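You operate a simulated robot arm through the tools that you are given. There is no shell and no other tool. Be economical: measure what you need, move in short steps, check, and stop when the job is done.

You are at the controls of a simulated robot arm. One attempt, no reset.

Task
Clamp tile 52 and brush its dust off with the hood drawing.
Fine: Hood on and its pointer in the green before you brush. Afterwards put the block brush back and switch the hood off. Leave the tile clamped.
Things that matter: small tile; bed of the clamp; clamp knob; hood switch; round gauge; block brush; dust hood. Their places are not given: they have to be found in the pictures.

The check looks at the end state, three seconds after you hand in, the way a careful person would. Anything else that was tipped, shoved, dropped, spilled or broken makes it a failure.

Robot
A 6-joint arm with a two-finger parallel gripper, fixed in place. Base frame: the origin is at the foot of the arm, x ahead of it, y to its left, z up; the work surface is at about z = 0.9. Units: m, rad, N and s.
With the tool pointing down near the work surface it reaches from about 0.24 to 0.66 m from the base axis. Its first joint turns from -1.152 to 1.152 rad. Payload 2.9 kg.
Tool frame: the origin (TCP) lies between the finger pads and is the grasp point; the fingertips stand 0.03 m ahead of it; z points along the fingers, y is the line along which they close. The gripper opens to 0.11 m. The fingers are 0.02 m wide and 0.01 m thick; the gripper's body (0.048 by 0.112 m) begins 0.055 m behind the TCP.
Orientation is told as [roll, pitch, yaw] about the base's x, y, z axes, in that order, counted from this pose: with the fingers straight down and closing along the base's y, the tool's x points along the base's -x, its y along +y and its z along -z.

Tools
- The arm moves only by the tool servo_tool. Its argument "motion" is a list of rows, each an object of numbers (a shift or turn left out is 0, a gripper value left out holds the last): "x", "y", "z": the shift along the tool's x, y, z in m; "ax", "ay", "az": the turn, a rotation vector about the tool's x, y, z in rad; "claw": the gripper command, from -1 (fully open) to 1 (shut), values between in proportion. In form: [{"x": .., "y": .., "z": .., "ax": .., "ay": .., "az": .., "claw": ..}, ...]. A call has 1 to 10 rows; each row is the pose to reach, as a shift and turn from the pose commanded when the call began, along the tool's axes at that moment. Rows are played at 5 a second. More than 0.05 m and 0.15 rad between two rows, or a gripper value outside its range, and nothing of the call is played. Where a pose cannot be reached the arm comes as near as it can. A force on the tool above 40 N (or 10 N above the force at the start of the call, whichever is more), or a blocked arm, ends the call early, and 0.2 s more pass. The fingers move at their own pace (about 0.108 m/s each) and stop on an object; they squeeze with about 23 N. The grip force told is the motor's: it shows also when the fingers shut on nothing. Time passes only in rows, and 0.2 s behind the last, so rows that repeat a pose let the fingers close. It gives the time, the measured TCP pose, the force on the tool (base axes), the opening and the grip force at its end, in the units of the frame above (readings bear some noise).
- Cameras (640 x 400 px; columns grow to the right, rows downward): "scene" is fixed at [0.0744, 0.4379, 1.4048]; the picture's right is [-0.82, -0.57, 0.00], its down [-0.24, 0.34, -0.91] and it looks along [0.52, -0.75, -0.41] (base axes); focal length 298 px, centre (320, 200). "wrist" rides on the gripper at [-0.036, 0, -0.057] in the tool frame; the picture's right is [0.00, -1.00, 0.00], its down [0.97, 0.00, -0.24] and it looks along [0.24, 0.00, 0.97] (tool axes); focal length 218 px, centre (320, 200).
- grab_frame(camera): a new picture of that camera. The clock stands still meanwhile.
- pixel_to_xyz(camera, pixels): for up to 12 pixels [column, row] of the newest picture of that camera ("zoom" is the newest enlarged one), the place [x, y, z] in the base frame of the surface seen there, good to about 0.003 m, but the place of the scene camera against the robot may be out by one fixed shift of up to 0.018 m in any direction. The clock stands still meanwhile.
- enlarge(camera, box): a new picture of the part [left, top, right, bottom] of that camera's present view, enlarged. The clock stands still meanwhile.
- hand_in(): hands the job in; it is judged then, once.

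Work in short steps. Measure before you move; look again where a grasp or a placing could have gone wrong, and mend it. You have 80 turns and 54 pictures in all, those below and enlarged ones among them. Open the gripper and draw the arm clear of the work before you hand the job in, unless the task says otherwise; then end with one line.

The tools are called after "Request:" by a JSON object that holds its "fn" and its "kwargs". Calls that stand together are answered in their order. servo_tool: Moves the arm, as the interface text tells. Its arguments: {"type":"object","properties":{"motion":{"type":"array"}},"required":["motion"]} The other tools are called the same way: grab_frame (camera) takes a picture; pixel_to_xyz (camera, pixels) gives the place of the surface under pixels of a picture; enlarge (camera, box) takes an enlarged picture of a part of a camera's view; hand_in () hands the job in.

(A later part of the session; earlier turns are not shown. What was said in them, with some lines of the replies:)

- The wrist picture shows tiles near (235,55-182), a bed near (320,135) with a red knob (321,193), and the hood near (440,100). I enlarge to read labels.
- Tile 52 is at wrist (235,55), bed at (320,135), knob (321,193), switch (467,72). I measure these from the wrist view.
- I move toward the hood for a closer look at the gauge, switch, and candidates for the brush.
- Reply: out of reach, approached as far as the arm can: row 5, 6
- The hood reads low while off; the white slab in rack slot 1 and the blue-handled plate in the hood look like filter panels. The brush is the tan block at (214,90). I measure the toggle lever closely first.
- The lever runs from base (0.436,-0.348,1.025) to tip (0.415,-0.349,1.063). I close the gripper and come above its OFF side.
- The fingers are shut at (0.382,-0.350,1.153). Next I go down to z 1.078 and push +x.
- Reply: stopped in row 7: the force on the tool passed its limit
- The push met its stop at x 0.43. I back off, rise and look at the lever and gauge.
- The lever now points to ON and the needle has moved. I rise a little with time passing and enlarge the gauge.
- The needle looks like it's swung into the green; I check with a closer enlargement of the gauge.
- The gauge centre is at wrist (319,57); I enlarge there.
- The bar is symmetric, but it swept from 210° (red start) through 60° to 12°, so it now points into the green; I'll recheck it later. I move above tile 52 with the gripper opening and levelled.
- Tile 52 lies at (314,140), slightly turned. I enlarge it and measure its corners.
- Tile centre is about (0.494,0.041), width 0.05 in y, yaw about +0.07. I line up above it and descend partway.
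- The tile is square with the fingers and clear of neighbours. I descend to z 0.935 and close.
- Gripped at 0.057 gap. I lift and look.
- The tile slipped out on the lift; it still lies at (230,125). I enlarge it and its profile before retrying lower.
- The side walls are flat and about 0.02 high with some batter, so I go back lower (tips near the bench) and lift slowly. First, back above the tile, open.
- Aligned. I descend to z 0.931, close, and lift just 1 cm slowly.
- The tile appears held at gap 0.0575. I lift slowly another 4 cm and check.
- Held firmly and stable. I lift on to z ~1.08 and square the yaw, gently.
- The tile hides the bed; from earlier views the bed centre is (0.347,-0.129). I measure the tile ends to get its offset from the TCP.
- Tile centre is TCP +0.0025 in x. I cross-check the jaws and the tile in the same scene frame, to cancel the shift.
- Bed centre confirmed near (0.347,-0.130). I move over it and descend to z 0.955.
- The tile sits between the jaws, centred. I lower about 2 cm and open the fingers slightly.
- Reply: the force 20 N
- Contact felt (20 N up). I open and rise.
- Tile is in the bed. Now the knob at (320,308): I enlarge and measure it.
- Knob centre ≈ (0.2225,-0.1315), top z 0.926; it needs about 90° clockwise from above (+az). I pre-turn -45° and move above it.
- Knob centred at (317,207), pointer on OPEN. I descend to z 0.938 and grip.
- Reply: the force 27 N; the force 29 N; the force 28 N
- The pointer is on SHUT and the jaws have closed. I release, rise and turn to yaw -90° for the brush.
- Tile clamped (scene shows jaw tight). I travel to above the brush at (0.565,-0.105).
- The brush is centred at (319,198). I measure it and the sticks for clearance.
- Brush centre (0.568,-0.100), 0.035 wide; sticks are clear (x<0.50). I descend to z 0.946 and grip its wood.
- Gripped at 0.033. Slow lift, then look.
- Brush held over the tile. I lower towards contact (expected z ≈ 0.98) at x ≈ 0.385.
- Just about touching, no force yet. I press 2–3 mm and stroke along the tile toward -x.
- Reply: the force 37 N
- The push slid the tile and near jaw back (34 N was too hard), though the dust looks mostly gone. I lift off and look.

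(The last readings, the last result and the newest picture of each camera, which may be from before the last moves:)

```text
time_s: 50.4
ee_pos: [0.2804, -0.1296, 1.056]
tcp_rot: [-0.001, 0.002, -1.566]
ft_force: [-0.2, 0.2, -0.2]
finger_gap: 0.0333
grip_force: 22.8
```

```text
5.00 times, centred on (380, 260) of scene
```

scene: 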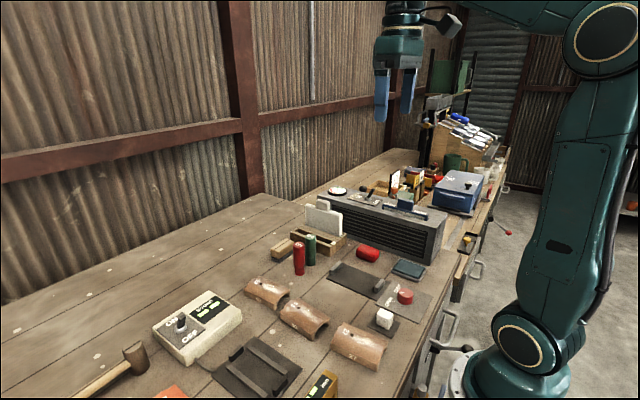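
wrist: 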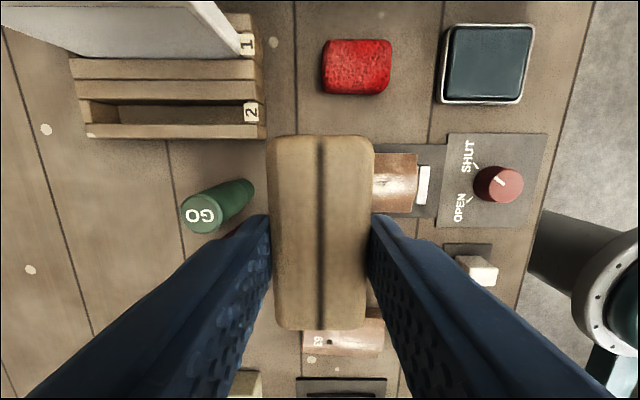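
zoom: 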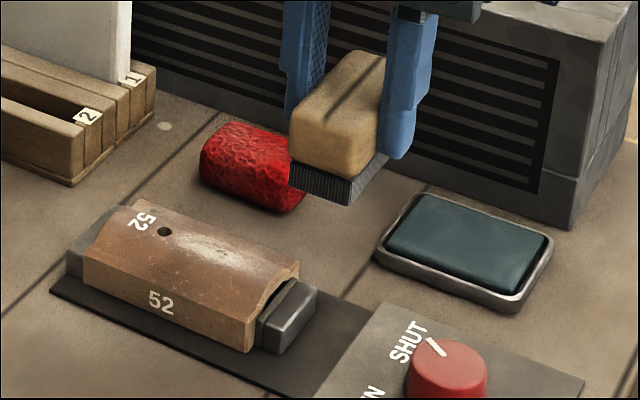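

The clamp is sprung: jaw and tile went back. Some dust remains, so I do lighter strokes toward +x (against the fixed jaw).

Request:
{"fn": "servo_tool", "kwargs": {"motion": [{"y": 0.015, "z": 0.04}, {"y": 0.015, "z": 0.07}, {"y": 0.015, "z": 0.0765}, {"y": 0.03, "z": 0.0765}, {"y": 0.045, "z": 0.0765}, {"y": 0.06, "z": 0.0765}, {"y": 0.075, "z": 0.0765}, {"y": 0.09, "z": 0.0765}, {"y": 0.105, "z": 0.0765}, {"y": 0.12, "z": 0.0765}]}}

Request:
{"fn": "servo_tool", "kwargs": {"motion": [{"z": -0.015}, {"z": -0.03, "y": -0.03}, {"z": -0.03, "y": -0.06}, {"z": -0.03, "y": -0.09}, {"z": -0.03, "y": -0.105}, {"z": -0.01, "y": -0.105}, {"z": 0, "y": -0.105}]}}

Request:
{"fn": "enlarge", "kwargs": {"camera": "scene", "box": [330, 220, 430, 300]}}

```text
time_s: 52.6
ee_pos: [0.4009, -0.1279, 0.9799]
tcp_rot: [0.0, 0.002, -1.566]
ft_force: [-0.7, 0.3, -0.9]
finger_gap: 0.0332
grip_force: 22.9
```

```text
time_s: 54.2
ee_pos: [0.2965, -0.1289, 0.981]
tcp_rot: [0.0, 0.002, -1.565]
ft_force: [0.0, 0.5, 0.0]
finger_gap: 0.0334
grip_force: 22.5
```

```text
5.00 times, centred on (380, 260) of scene
```

zoom: 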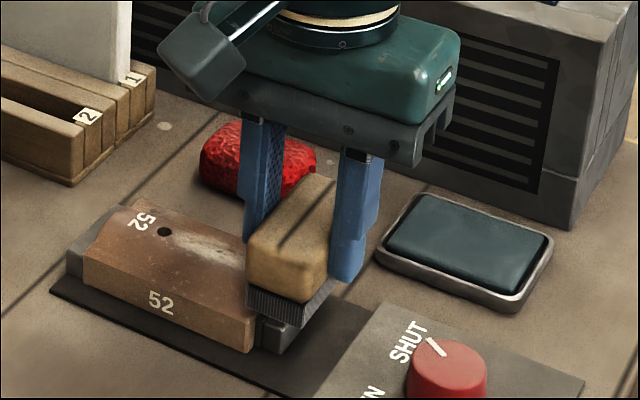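

No contact at 0.980; I press 2.5 mm deeper and stroke +x.

Request:
{"fn": "servo_tool", "kwargs": {"motion": [{"y": 0.015, "z": 0.0025}, {"y": 0.03, "z": 0.0025}, {"y": 0.045, "z": 0.0025}, {"y": 0.06, "z": 0.0025}, {"y": 0.075, "z": 0.0025}, {"y": 0.09, "z": 0.0025}, {"y": 0.1, "z": 0.0025}]}}

Request:
{"fn": "servo_tool", "kwargs": {"motion": [{"y": -0.015, "z": 0.0}, {"y": -0.03, "z": 0.0}, {"y": -0.045, "z": 0.0}, {"y": -0.06, "z": 0}, {"y": -0.075, "z": 0}, {"y": -0.09, "z": 0}, {"y": -0.1, "z": 0}]}}

Request:
{"fn": "servo_tool", "kwargs": {"motion": [{"y": 0.015, "z": 0.001}, {"y": 0.03, "z": 0.001}, {"y": 0.045, "z": 0.001}, {"y": 0.06, "z": 0.001}, {"y": 0.075, "z": 0.001}, {"y": 0.09, "z": 0.001}, {"y": 0.1, "z": 0.001}, {"y": 0.11, "z": -0.03}]}}

Request:
{"fn": "enlarge", "kwargs": {"camera": "scene", "box": [330, 220, 430, 300]}}

```text
time_s: 55.8
ee_pos: [0.3938, -0.1295, 0.9804]
tcp_rot: [-0.001, 0.003, -1.565]
ft_force: [0.2, -0.6, -1.5]
finger_gap: 0.033
grip_force: 23.1
```

```text
time_s: 57.4
ee_pos: [0.295, -0.1279, 0.9794]
tcp_rot: [0.0, 0.003, -1.564]
ft_force: [-0.9, -0.9, -0.8]
finger_gap: 0.0332
grip_force: 22.6
```

```text
time_s: 58.2
ee_pos: [0.3313, -0.1276, 0.9787]
tcp_rot: [-0.009, 0.002, -1.57]
ft_force: [-6.4, 0.8, 10.2]
finger_gap: 0.033
grip_force: 23.3
stopped in row 3: the force on the tool passed its limit (the readings are from after the stop); the commanded pose is now the measured one
```

```text
5.00 times, centred on (380, 260) of scene
```

zoom: 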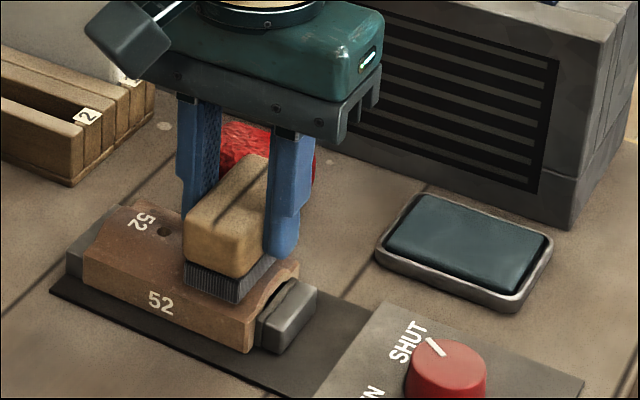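

In contact now (10 N). I continue strokes from here at the same height, shorter and slower.

Request:
{"fn": "servo_tool", "kwargs": {"motion": [{"y": 0.01}, {"y": 0.02}, {"y": 0.03}, {"y": 0.04}, {"y": 0.05}, {"y": 0.058}]}}

Request:
{"fn": "servo_tool", "kwargs": {"motion": [{"y": -0.01}, {"y": -0.02}, {"y": -0.03}, {"y": -0.04}, {"y": -0.05}, {"y": -0.06}, {"y": -0.07}, {"y": -0.08}, {"y": -0.09}]}}

Request:
{"fn": "servo_tool", "kwargs": {"motion": [{"z": -0.02}, {"z": -0.05}, {"z": -0.08, "y": -0.01}, {"z": -0.08, "y": -0.02}]}}

Request:
{"fn": "enlarge", "kwargs": {"camera": "scene", "box": [330, 220, 430, 300]}}

```text
time_s: 58.5
ee_pos: [0.3301, -0.1293, 0.9786]
tcp_rot: [-0.022, 0.002, -1.576]
ft_force: [-7.7, 0.7, 12.3]
finger_gap: 0.0331
grip_force: 22.7
stopped in row 1: the force on the tool passed its limit (the readings are from after the stop); the commanded pose is now the measured one
```

```text
time_s: 60.5
ee_pos: [0.2391, -0.1306, 0.981]
tcp_rot: [-0.02, 0.0, -1.574]
ft_force: [0.1, -0.1, -0.3]
finger_gap: 0.0331
grip_force: 22.8
```

```text
time_s: 61.5
ee_pos: [0.2221, -0.1304, 1.0617]
tcp_rot: [-0.022, 0.002, -1.577]
ft_force: [0.6, -0.5, -1.3]
finger_gap: 0.0331
grip_force: 22.7
```

```text
5.00 times, centred on (380, 260) of scene
```

zoom: 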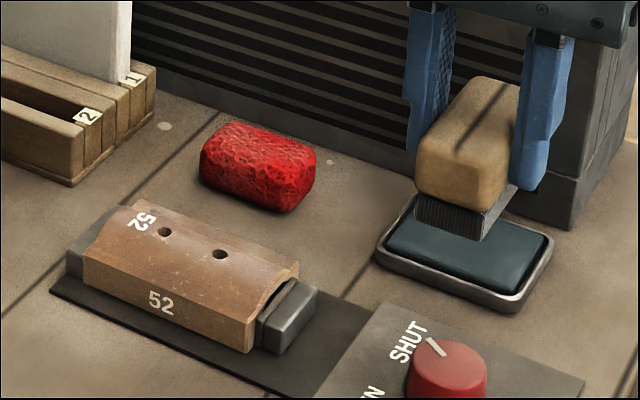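

The dust band is gone (a second hole that was under it shows). I level the tool, move back toward the brush's place and check the tile with the wrist camera.

Request:
{"fn": "servo_tool", "kwargs": {"motion": [{"y": 0.03, "z": -0.01, "ay": 0.022}, {"y": 0.065, "z": -0.018, "ay": 0.022}, {"y": 0.1, "z": -0.018, "ay": 0.022}, {"y": 0.14, "z": -0.018, "ay": 0.022}, {"y": 0.18, "z": -0.018, "ay": 0.022}, {"y": 0.21, "z": -0.018, "ay": 0.022}, {"y": 0.235, "x": 0.01, "z": -0.018, "ay": 0.022}, {"y": 0.25, "x": 0.02, "z": -0.018, "ay": 0.022}]}}

Request:
{"fn": "grab_frame", "kwargs": {"camera": "wrist"}}

```text
time_s: 63.3
ee_pos: [0.4752, -0.1105, 1.0739]
tcp_rot: [-0.02, 0.023, -1.576]
ft_force: [0.2, 0.5, -0.6]
finger_gap: 0.0331
grip_force: 23.1
```

```text
11 pictures are left
```

wrist: 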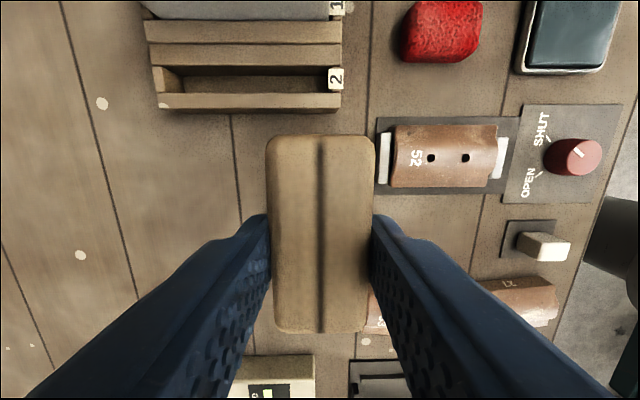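

My level correction went to the wrong axis; I'll fix with ax -0.02, ay -0.023. First a closer look at the tile for dust.

Request:
{"fn": "enlarge", "kwargs": {"camera": "wrist", "box": [370, 105, 530, 205]}}

Request:
{"fn": "servo_tool", "kwargs": {"motion": [{"ax": -0.02, "ay": -0.023, "y": 0.03, "x": 0.005}, {"ax": -0.02, "ay": -0.023, "y": 0.06, "x": 0.01}, {"ax": -0.02, "ay": -0.023, "y": 0.0911, "x": 0.0153}, {"ax": -0.02, "ay": -0.023, "y": 0.0911, "x": 0.0153}]}}

```text
4.00 times, centred on (450, 155) of wrist
```

zoom: 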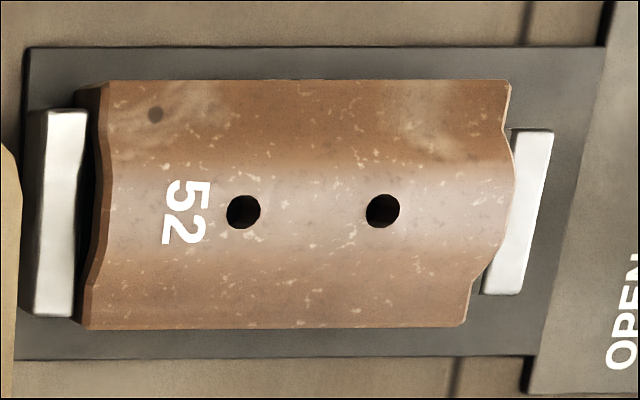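

```text
time_s: 64.3
ee_pos: [0.5654, -0.0955, 1.07]
tcp_rot: [-0.001, 0.002, -1.576]
ft_force: [0.2, -0.1, -0.6]
finger_gap: 0.0334
grip_force: 22.8
```

Tile is clean. I'm over the brush's home; I lower slowly to z ≈ 0.950.

Request:
{"fn": "servo_tool", "kwargs": {"motion": [{"z": 0.03}, {"z": 0.06}, {"z": 0.085}, {"z": 0.1}, {"z": 0.11}, {"z": 0.116}, {"z": 0.12}, {"z": 0.121}, {"z": 0.121}]}}

Request:
{"fn": "enlarge", "kwargs": {"camera": "scene", "box": [250, 215, 350, 290]}}

```text
time_s: 66.3
ee_pos: [0.5643, -0.0953, 0.9501]
tcp_rot: [0.0, 0.001, -1.575]
ft_force: [0.6, 1.0, -0.6]
finger_gap: 0.0329
grip_force: 23.0
```

```text
5.33 times, centred on (300, 252) of scene
```

zoom: 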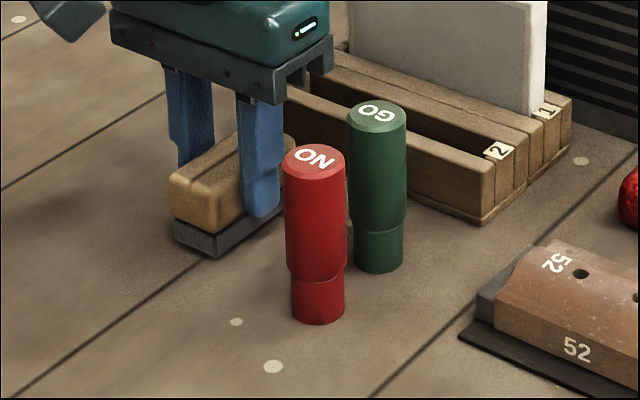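

Just above the bench; I ease down 1.5 mm, then release and rise.

Request:
{"fn": "servo_tool", "kwargs": {"motion": [{"z": 0.001}, {"z": 0.0015}, {"z": 0.0015}]}}

Request:
{"fn": "servo_tool", "kwargs": {"motion": [{"claw": -0.1}, {"claw": -0.1}, {"claw": -0.1}, {"z": -0.03}, {"z": -0.07}, {"z": -0.11}, {"z": -0.13}]}}

Request:
{"fn": "grab_frame", "kwargs": {"camera": "wrist"}}

```text
time_s: 67.1
ee_pos: [0.564, -0.0958, 0.9494]
tcp_rot: [0.0, 0.003, -1.575]
ft_force: [0.3, -0.1, 0.0]
finger_gap: 0.033
grip_force: 23.2
```

```text
time_s: 68.7
ee_pos: [0.5651, -0.092, 1.0813]
tcp_rot: [0.001, 0.001, -1.577]
ft_force: [-0.7, 0.5, 0.3]
finger_gap: 0.0605
grip_force: 0.0
```

```text
8 pictures are left
```

wrist: 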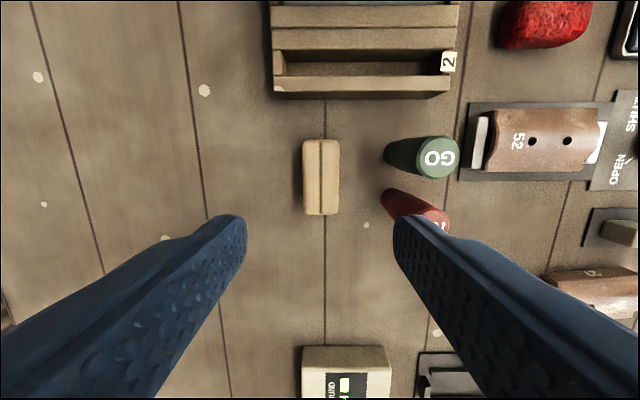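

Brush is back, upright. Now for the switch: gripper shut, I move at z 1.10 to the ON side of the lever at (0.492,-0.349).

Request:
{"fn": "servo_tool", "kwargs": {"motion": [{"x": -0.02, "y": -0.01, "z": -0.019, "claw": 1}, {"x": -0.05, "y": -0.02, "z": -0.022}, {"x": -0.08, "y": -0.03, "z": -0.022}, {"x": -0.11, "y": -0.04, "z": -0.022}, {"x": -0.14, "y": -0.05, "z": -0.022}, {"x": -0.17, "y": -0.06, "z": -0.022}, {"x": -0.2, "y": -0.073, "z": -0.022}, {"x": -0.23, "y": -0.073, "z": -0.022}, {"x": -0.257, "y": -0.073, "z": -0.022}, {"x": -0.257, "y": -0.073, "z": -0.022}]}}

Request:
{"fn": "grab_frame", "kwargs": {"camera": "wrist"}}

```text
time_s: 70.9
ee_pos: [0.4899, -0.3527, 1.103]
tcp_rot: [0.001, 0.0, -1.574]
ft_force: [0.0, -0.5, 0.3]
finger_gap: 0.0001
grip_force: 22.8
```

```text
7 pictures are left
```

wrist: 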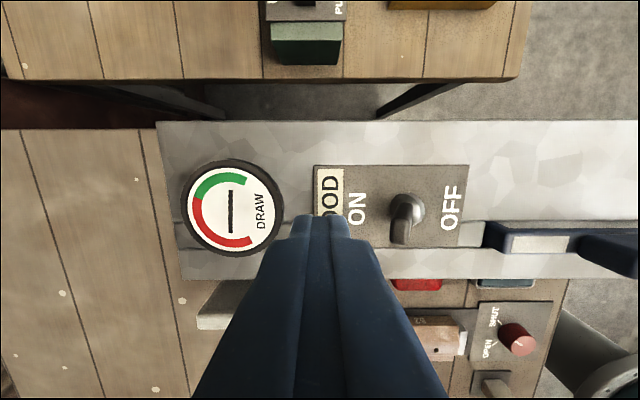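

The needle is steady in the green side. I measure the lever tip at (402,235) before pushing.

Request:
{"fn": "pixel_to_xyz", "kwargs": {"camera": "wrist", "pixels": [[400, 238], [404, 225], [406, 205], [412, 205], [230, 210]]}}

```text
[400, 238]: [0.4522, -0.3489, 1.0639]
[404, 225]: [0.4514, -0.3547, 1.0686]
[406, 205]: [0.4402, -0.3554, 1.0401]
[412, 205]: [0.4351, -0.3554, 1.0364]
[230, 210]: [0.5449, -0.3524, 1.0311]
```

Tip at (0.455,-0.350,1.065). I lower to 1.078 and push -x.

Request:
{"fn": "servo_tool", "kwargs": {"motion": [{"z": 0.012}, {"z": 0.025}, {"z": 0.025}, {"y": -0.015, "z": 0.025}, {"y": -0.03, "z": 0.025}, {"y": -0.045, "z": 0.025}, {"y": -0.055, "z": 0.025}, {"y": -0.06, "z": 0.025}]}}

Request:
{"fn": "servo_tool", "kwargs": {"motion": [{"y": 0.025}, {"y": 0.025, "z": -0.04}, {"y": 0.025, "z": -0.07}, {"y": 0.025, "z": -0.07}, {"y": 0.025, "z": -0.07}, {"y": 0.025, "z": -0.07}, {"y": 0.025, "z": -0.07}, {"y": 0.025, "z": -0.07}]}}

Request:
{"fn": "grab_frame", "kwargs": {"camera": "wrist"}}

```text
time_s: 72.8
ee_pos: [0.4369, -0.3519, 1.0779]
tcp_rot: [0.017, -0.011, -1.564]
ft_force: [9.3, -1.2, -1.0]
finger_gap: 0.0
grip_force: 23.3
stopped in row 8: the force on the tool passed its limit (the readings are from after the stop); the commanded pose is now the measured one
```

```text
time_s: 74.5
ee_pos: [0.4626, -0.3492, 1.1506]
tcp_rot: [0.014, -0.011, -1.567]
ft_force: [-1.3, 0.4, -0.4]
finger_gap: 0.0001
grip_force: 23.2
```

```text
6 pictures are left
```

wrist: 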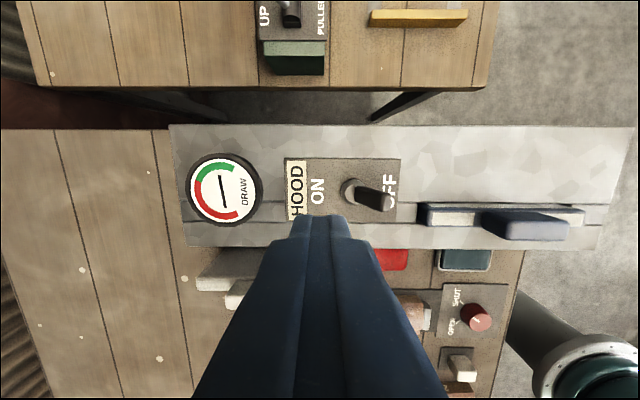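

Lever is at OFF. I draw the arm clear, open the gripper, then check gauge and the whole scene.

Request:
{"fn": "servo_tool", "kwargs": {"motion": [{"z": -0.03}, {"z": -0.06, "claw": -1}, {"z": -0.08, "x": 0.03, "y": -0.03}, {"z": -0.1, "x": 0.05, "y": -0.06}, {"z": -0.11, "x": 0.06, "y": -0.09}, {"z": -0.12, "x": 0.07, "y": -0.11}, {"z": -0.12, "x": 0.07, "y": -0.11}, {"z": -0.12, "x": 0.07, "y": -0.11}]}}

Request:
{"fn": "grab_frame", "kwargs": {"camera": "wrist"}}

Request:
{"fn": "enlarge", "kwargs": {"camera": "scene", "box": [230, 170, 470, 370]}}

```text
time_s: 76.3
ee_pos: [0.3506, -0.2809, 1.2652]
tcp_rot: [0.012, -0.008, -1.564]
ft_force: [-0.7, 0.5, -0.4]
finger_gap: 0.1098
grip_force: 0.1
```

```text
5 pictures are left
```

wrist: 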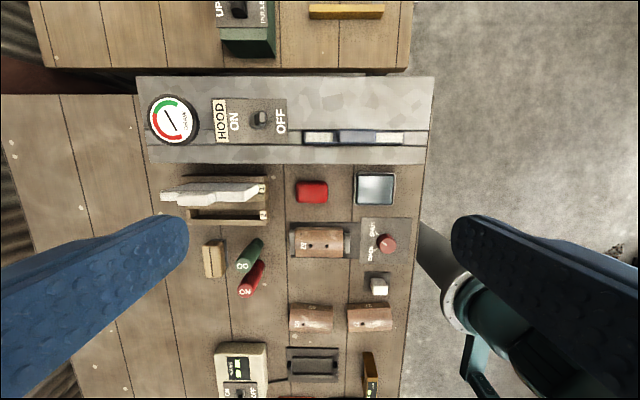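

```text
2.00 times, centred on (350, 270) of scene
```

zoom: 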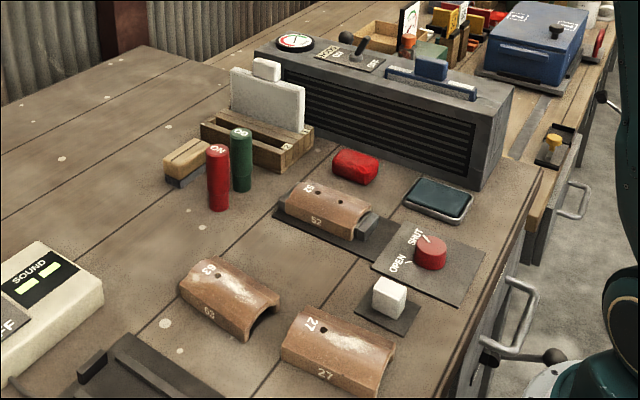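

The gauge is back at its rest slant, the lever is at OFF, the brush is home, and tile 52 is clean and clamped. The arm is clear and open, so I hand in.

Request:
{"fn": "hand_in", "kwargs": {}}

```text
The job is handed in.
```

Tile 52 is clamped and its dust is brushed off. The hood was on with its pointer in the green throughout the brushing and is now off, and the block brush is back in its place. Two things happened on the way: the tile slipped out of the gripper on the first lift and stayed where it lay, and my first brush stroke pressed too hard (34 N) and briefly pushed the clamp jaw back. The jaw sprang closed again, and the final pictures showed the tile seated and nothing else disturbed.
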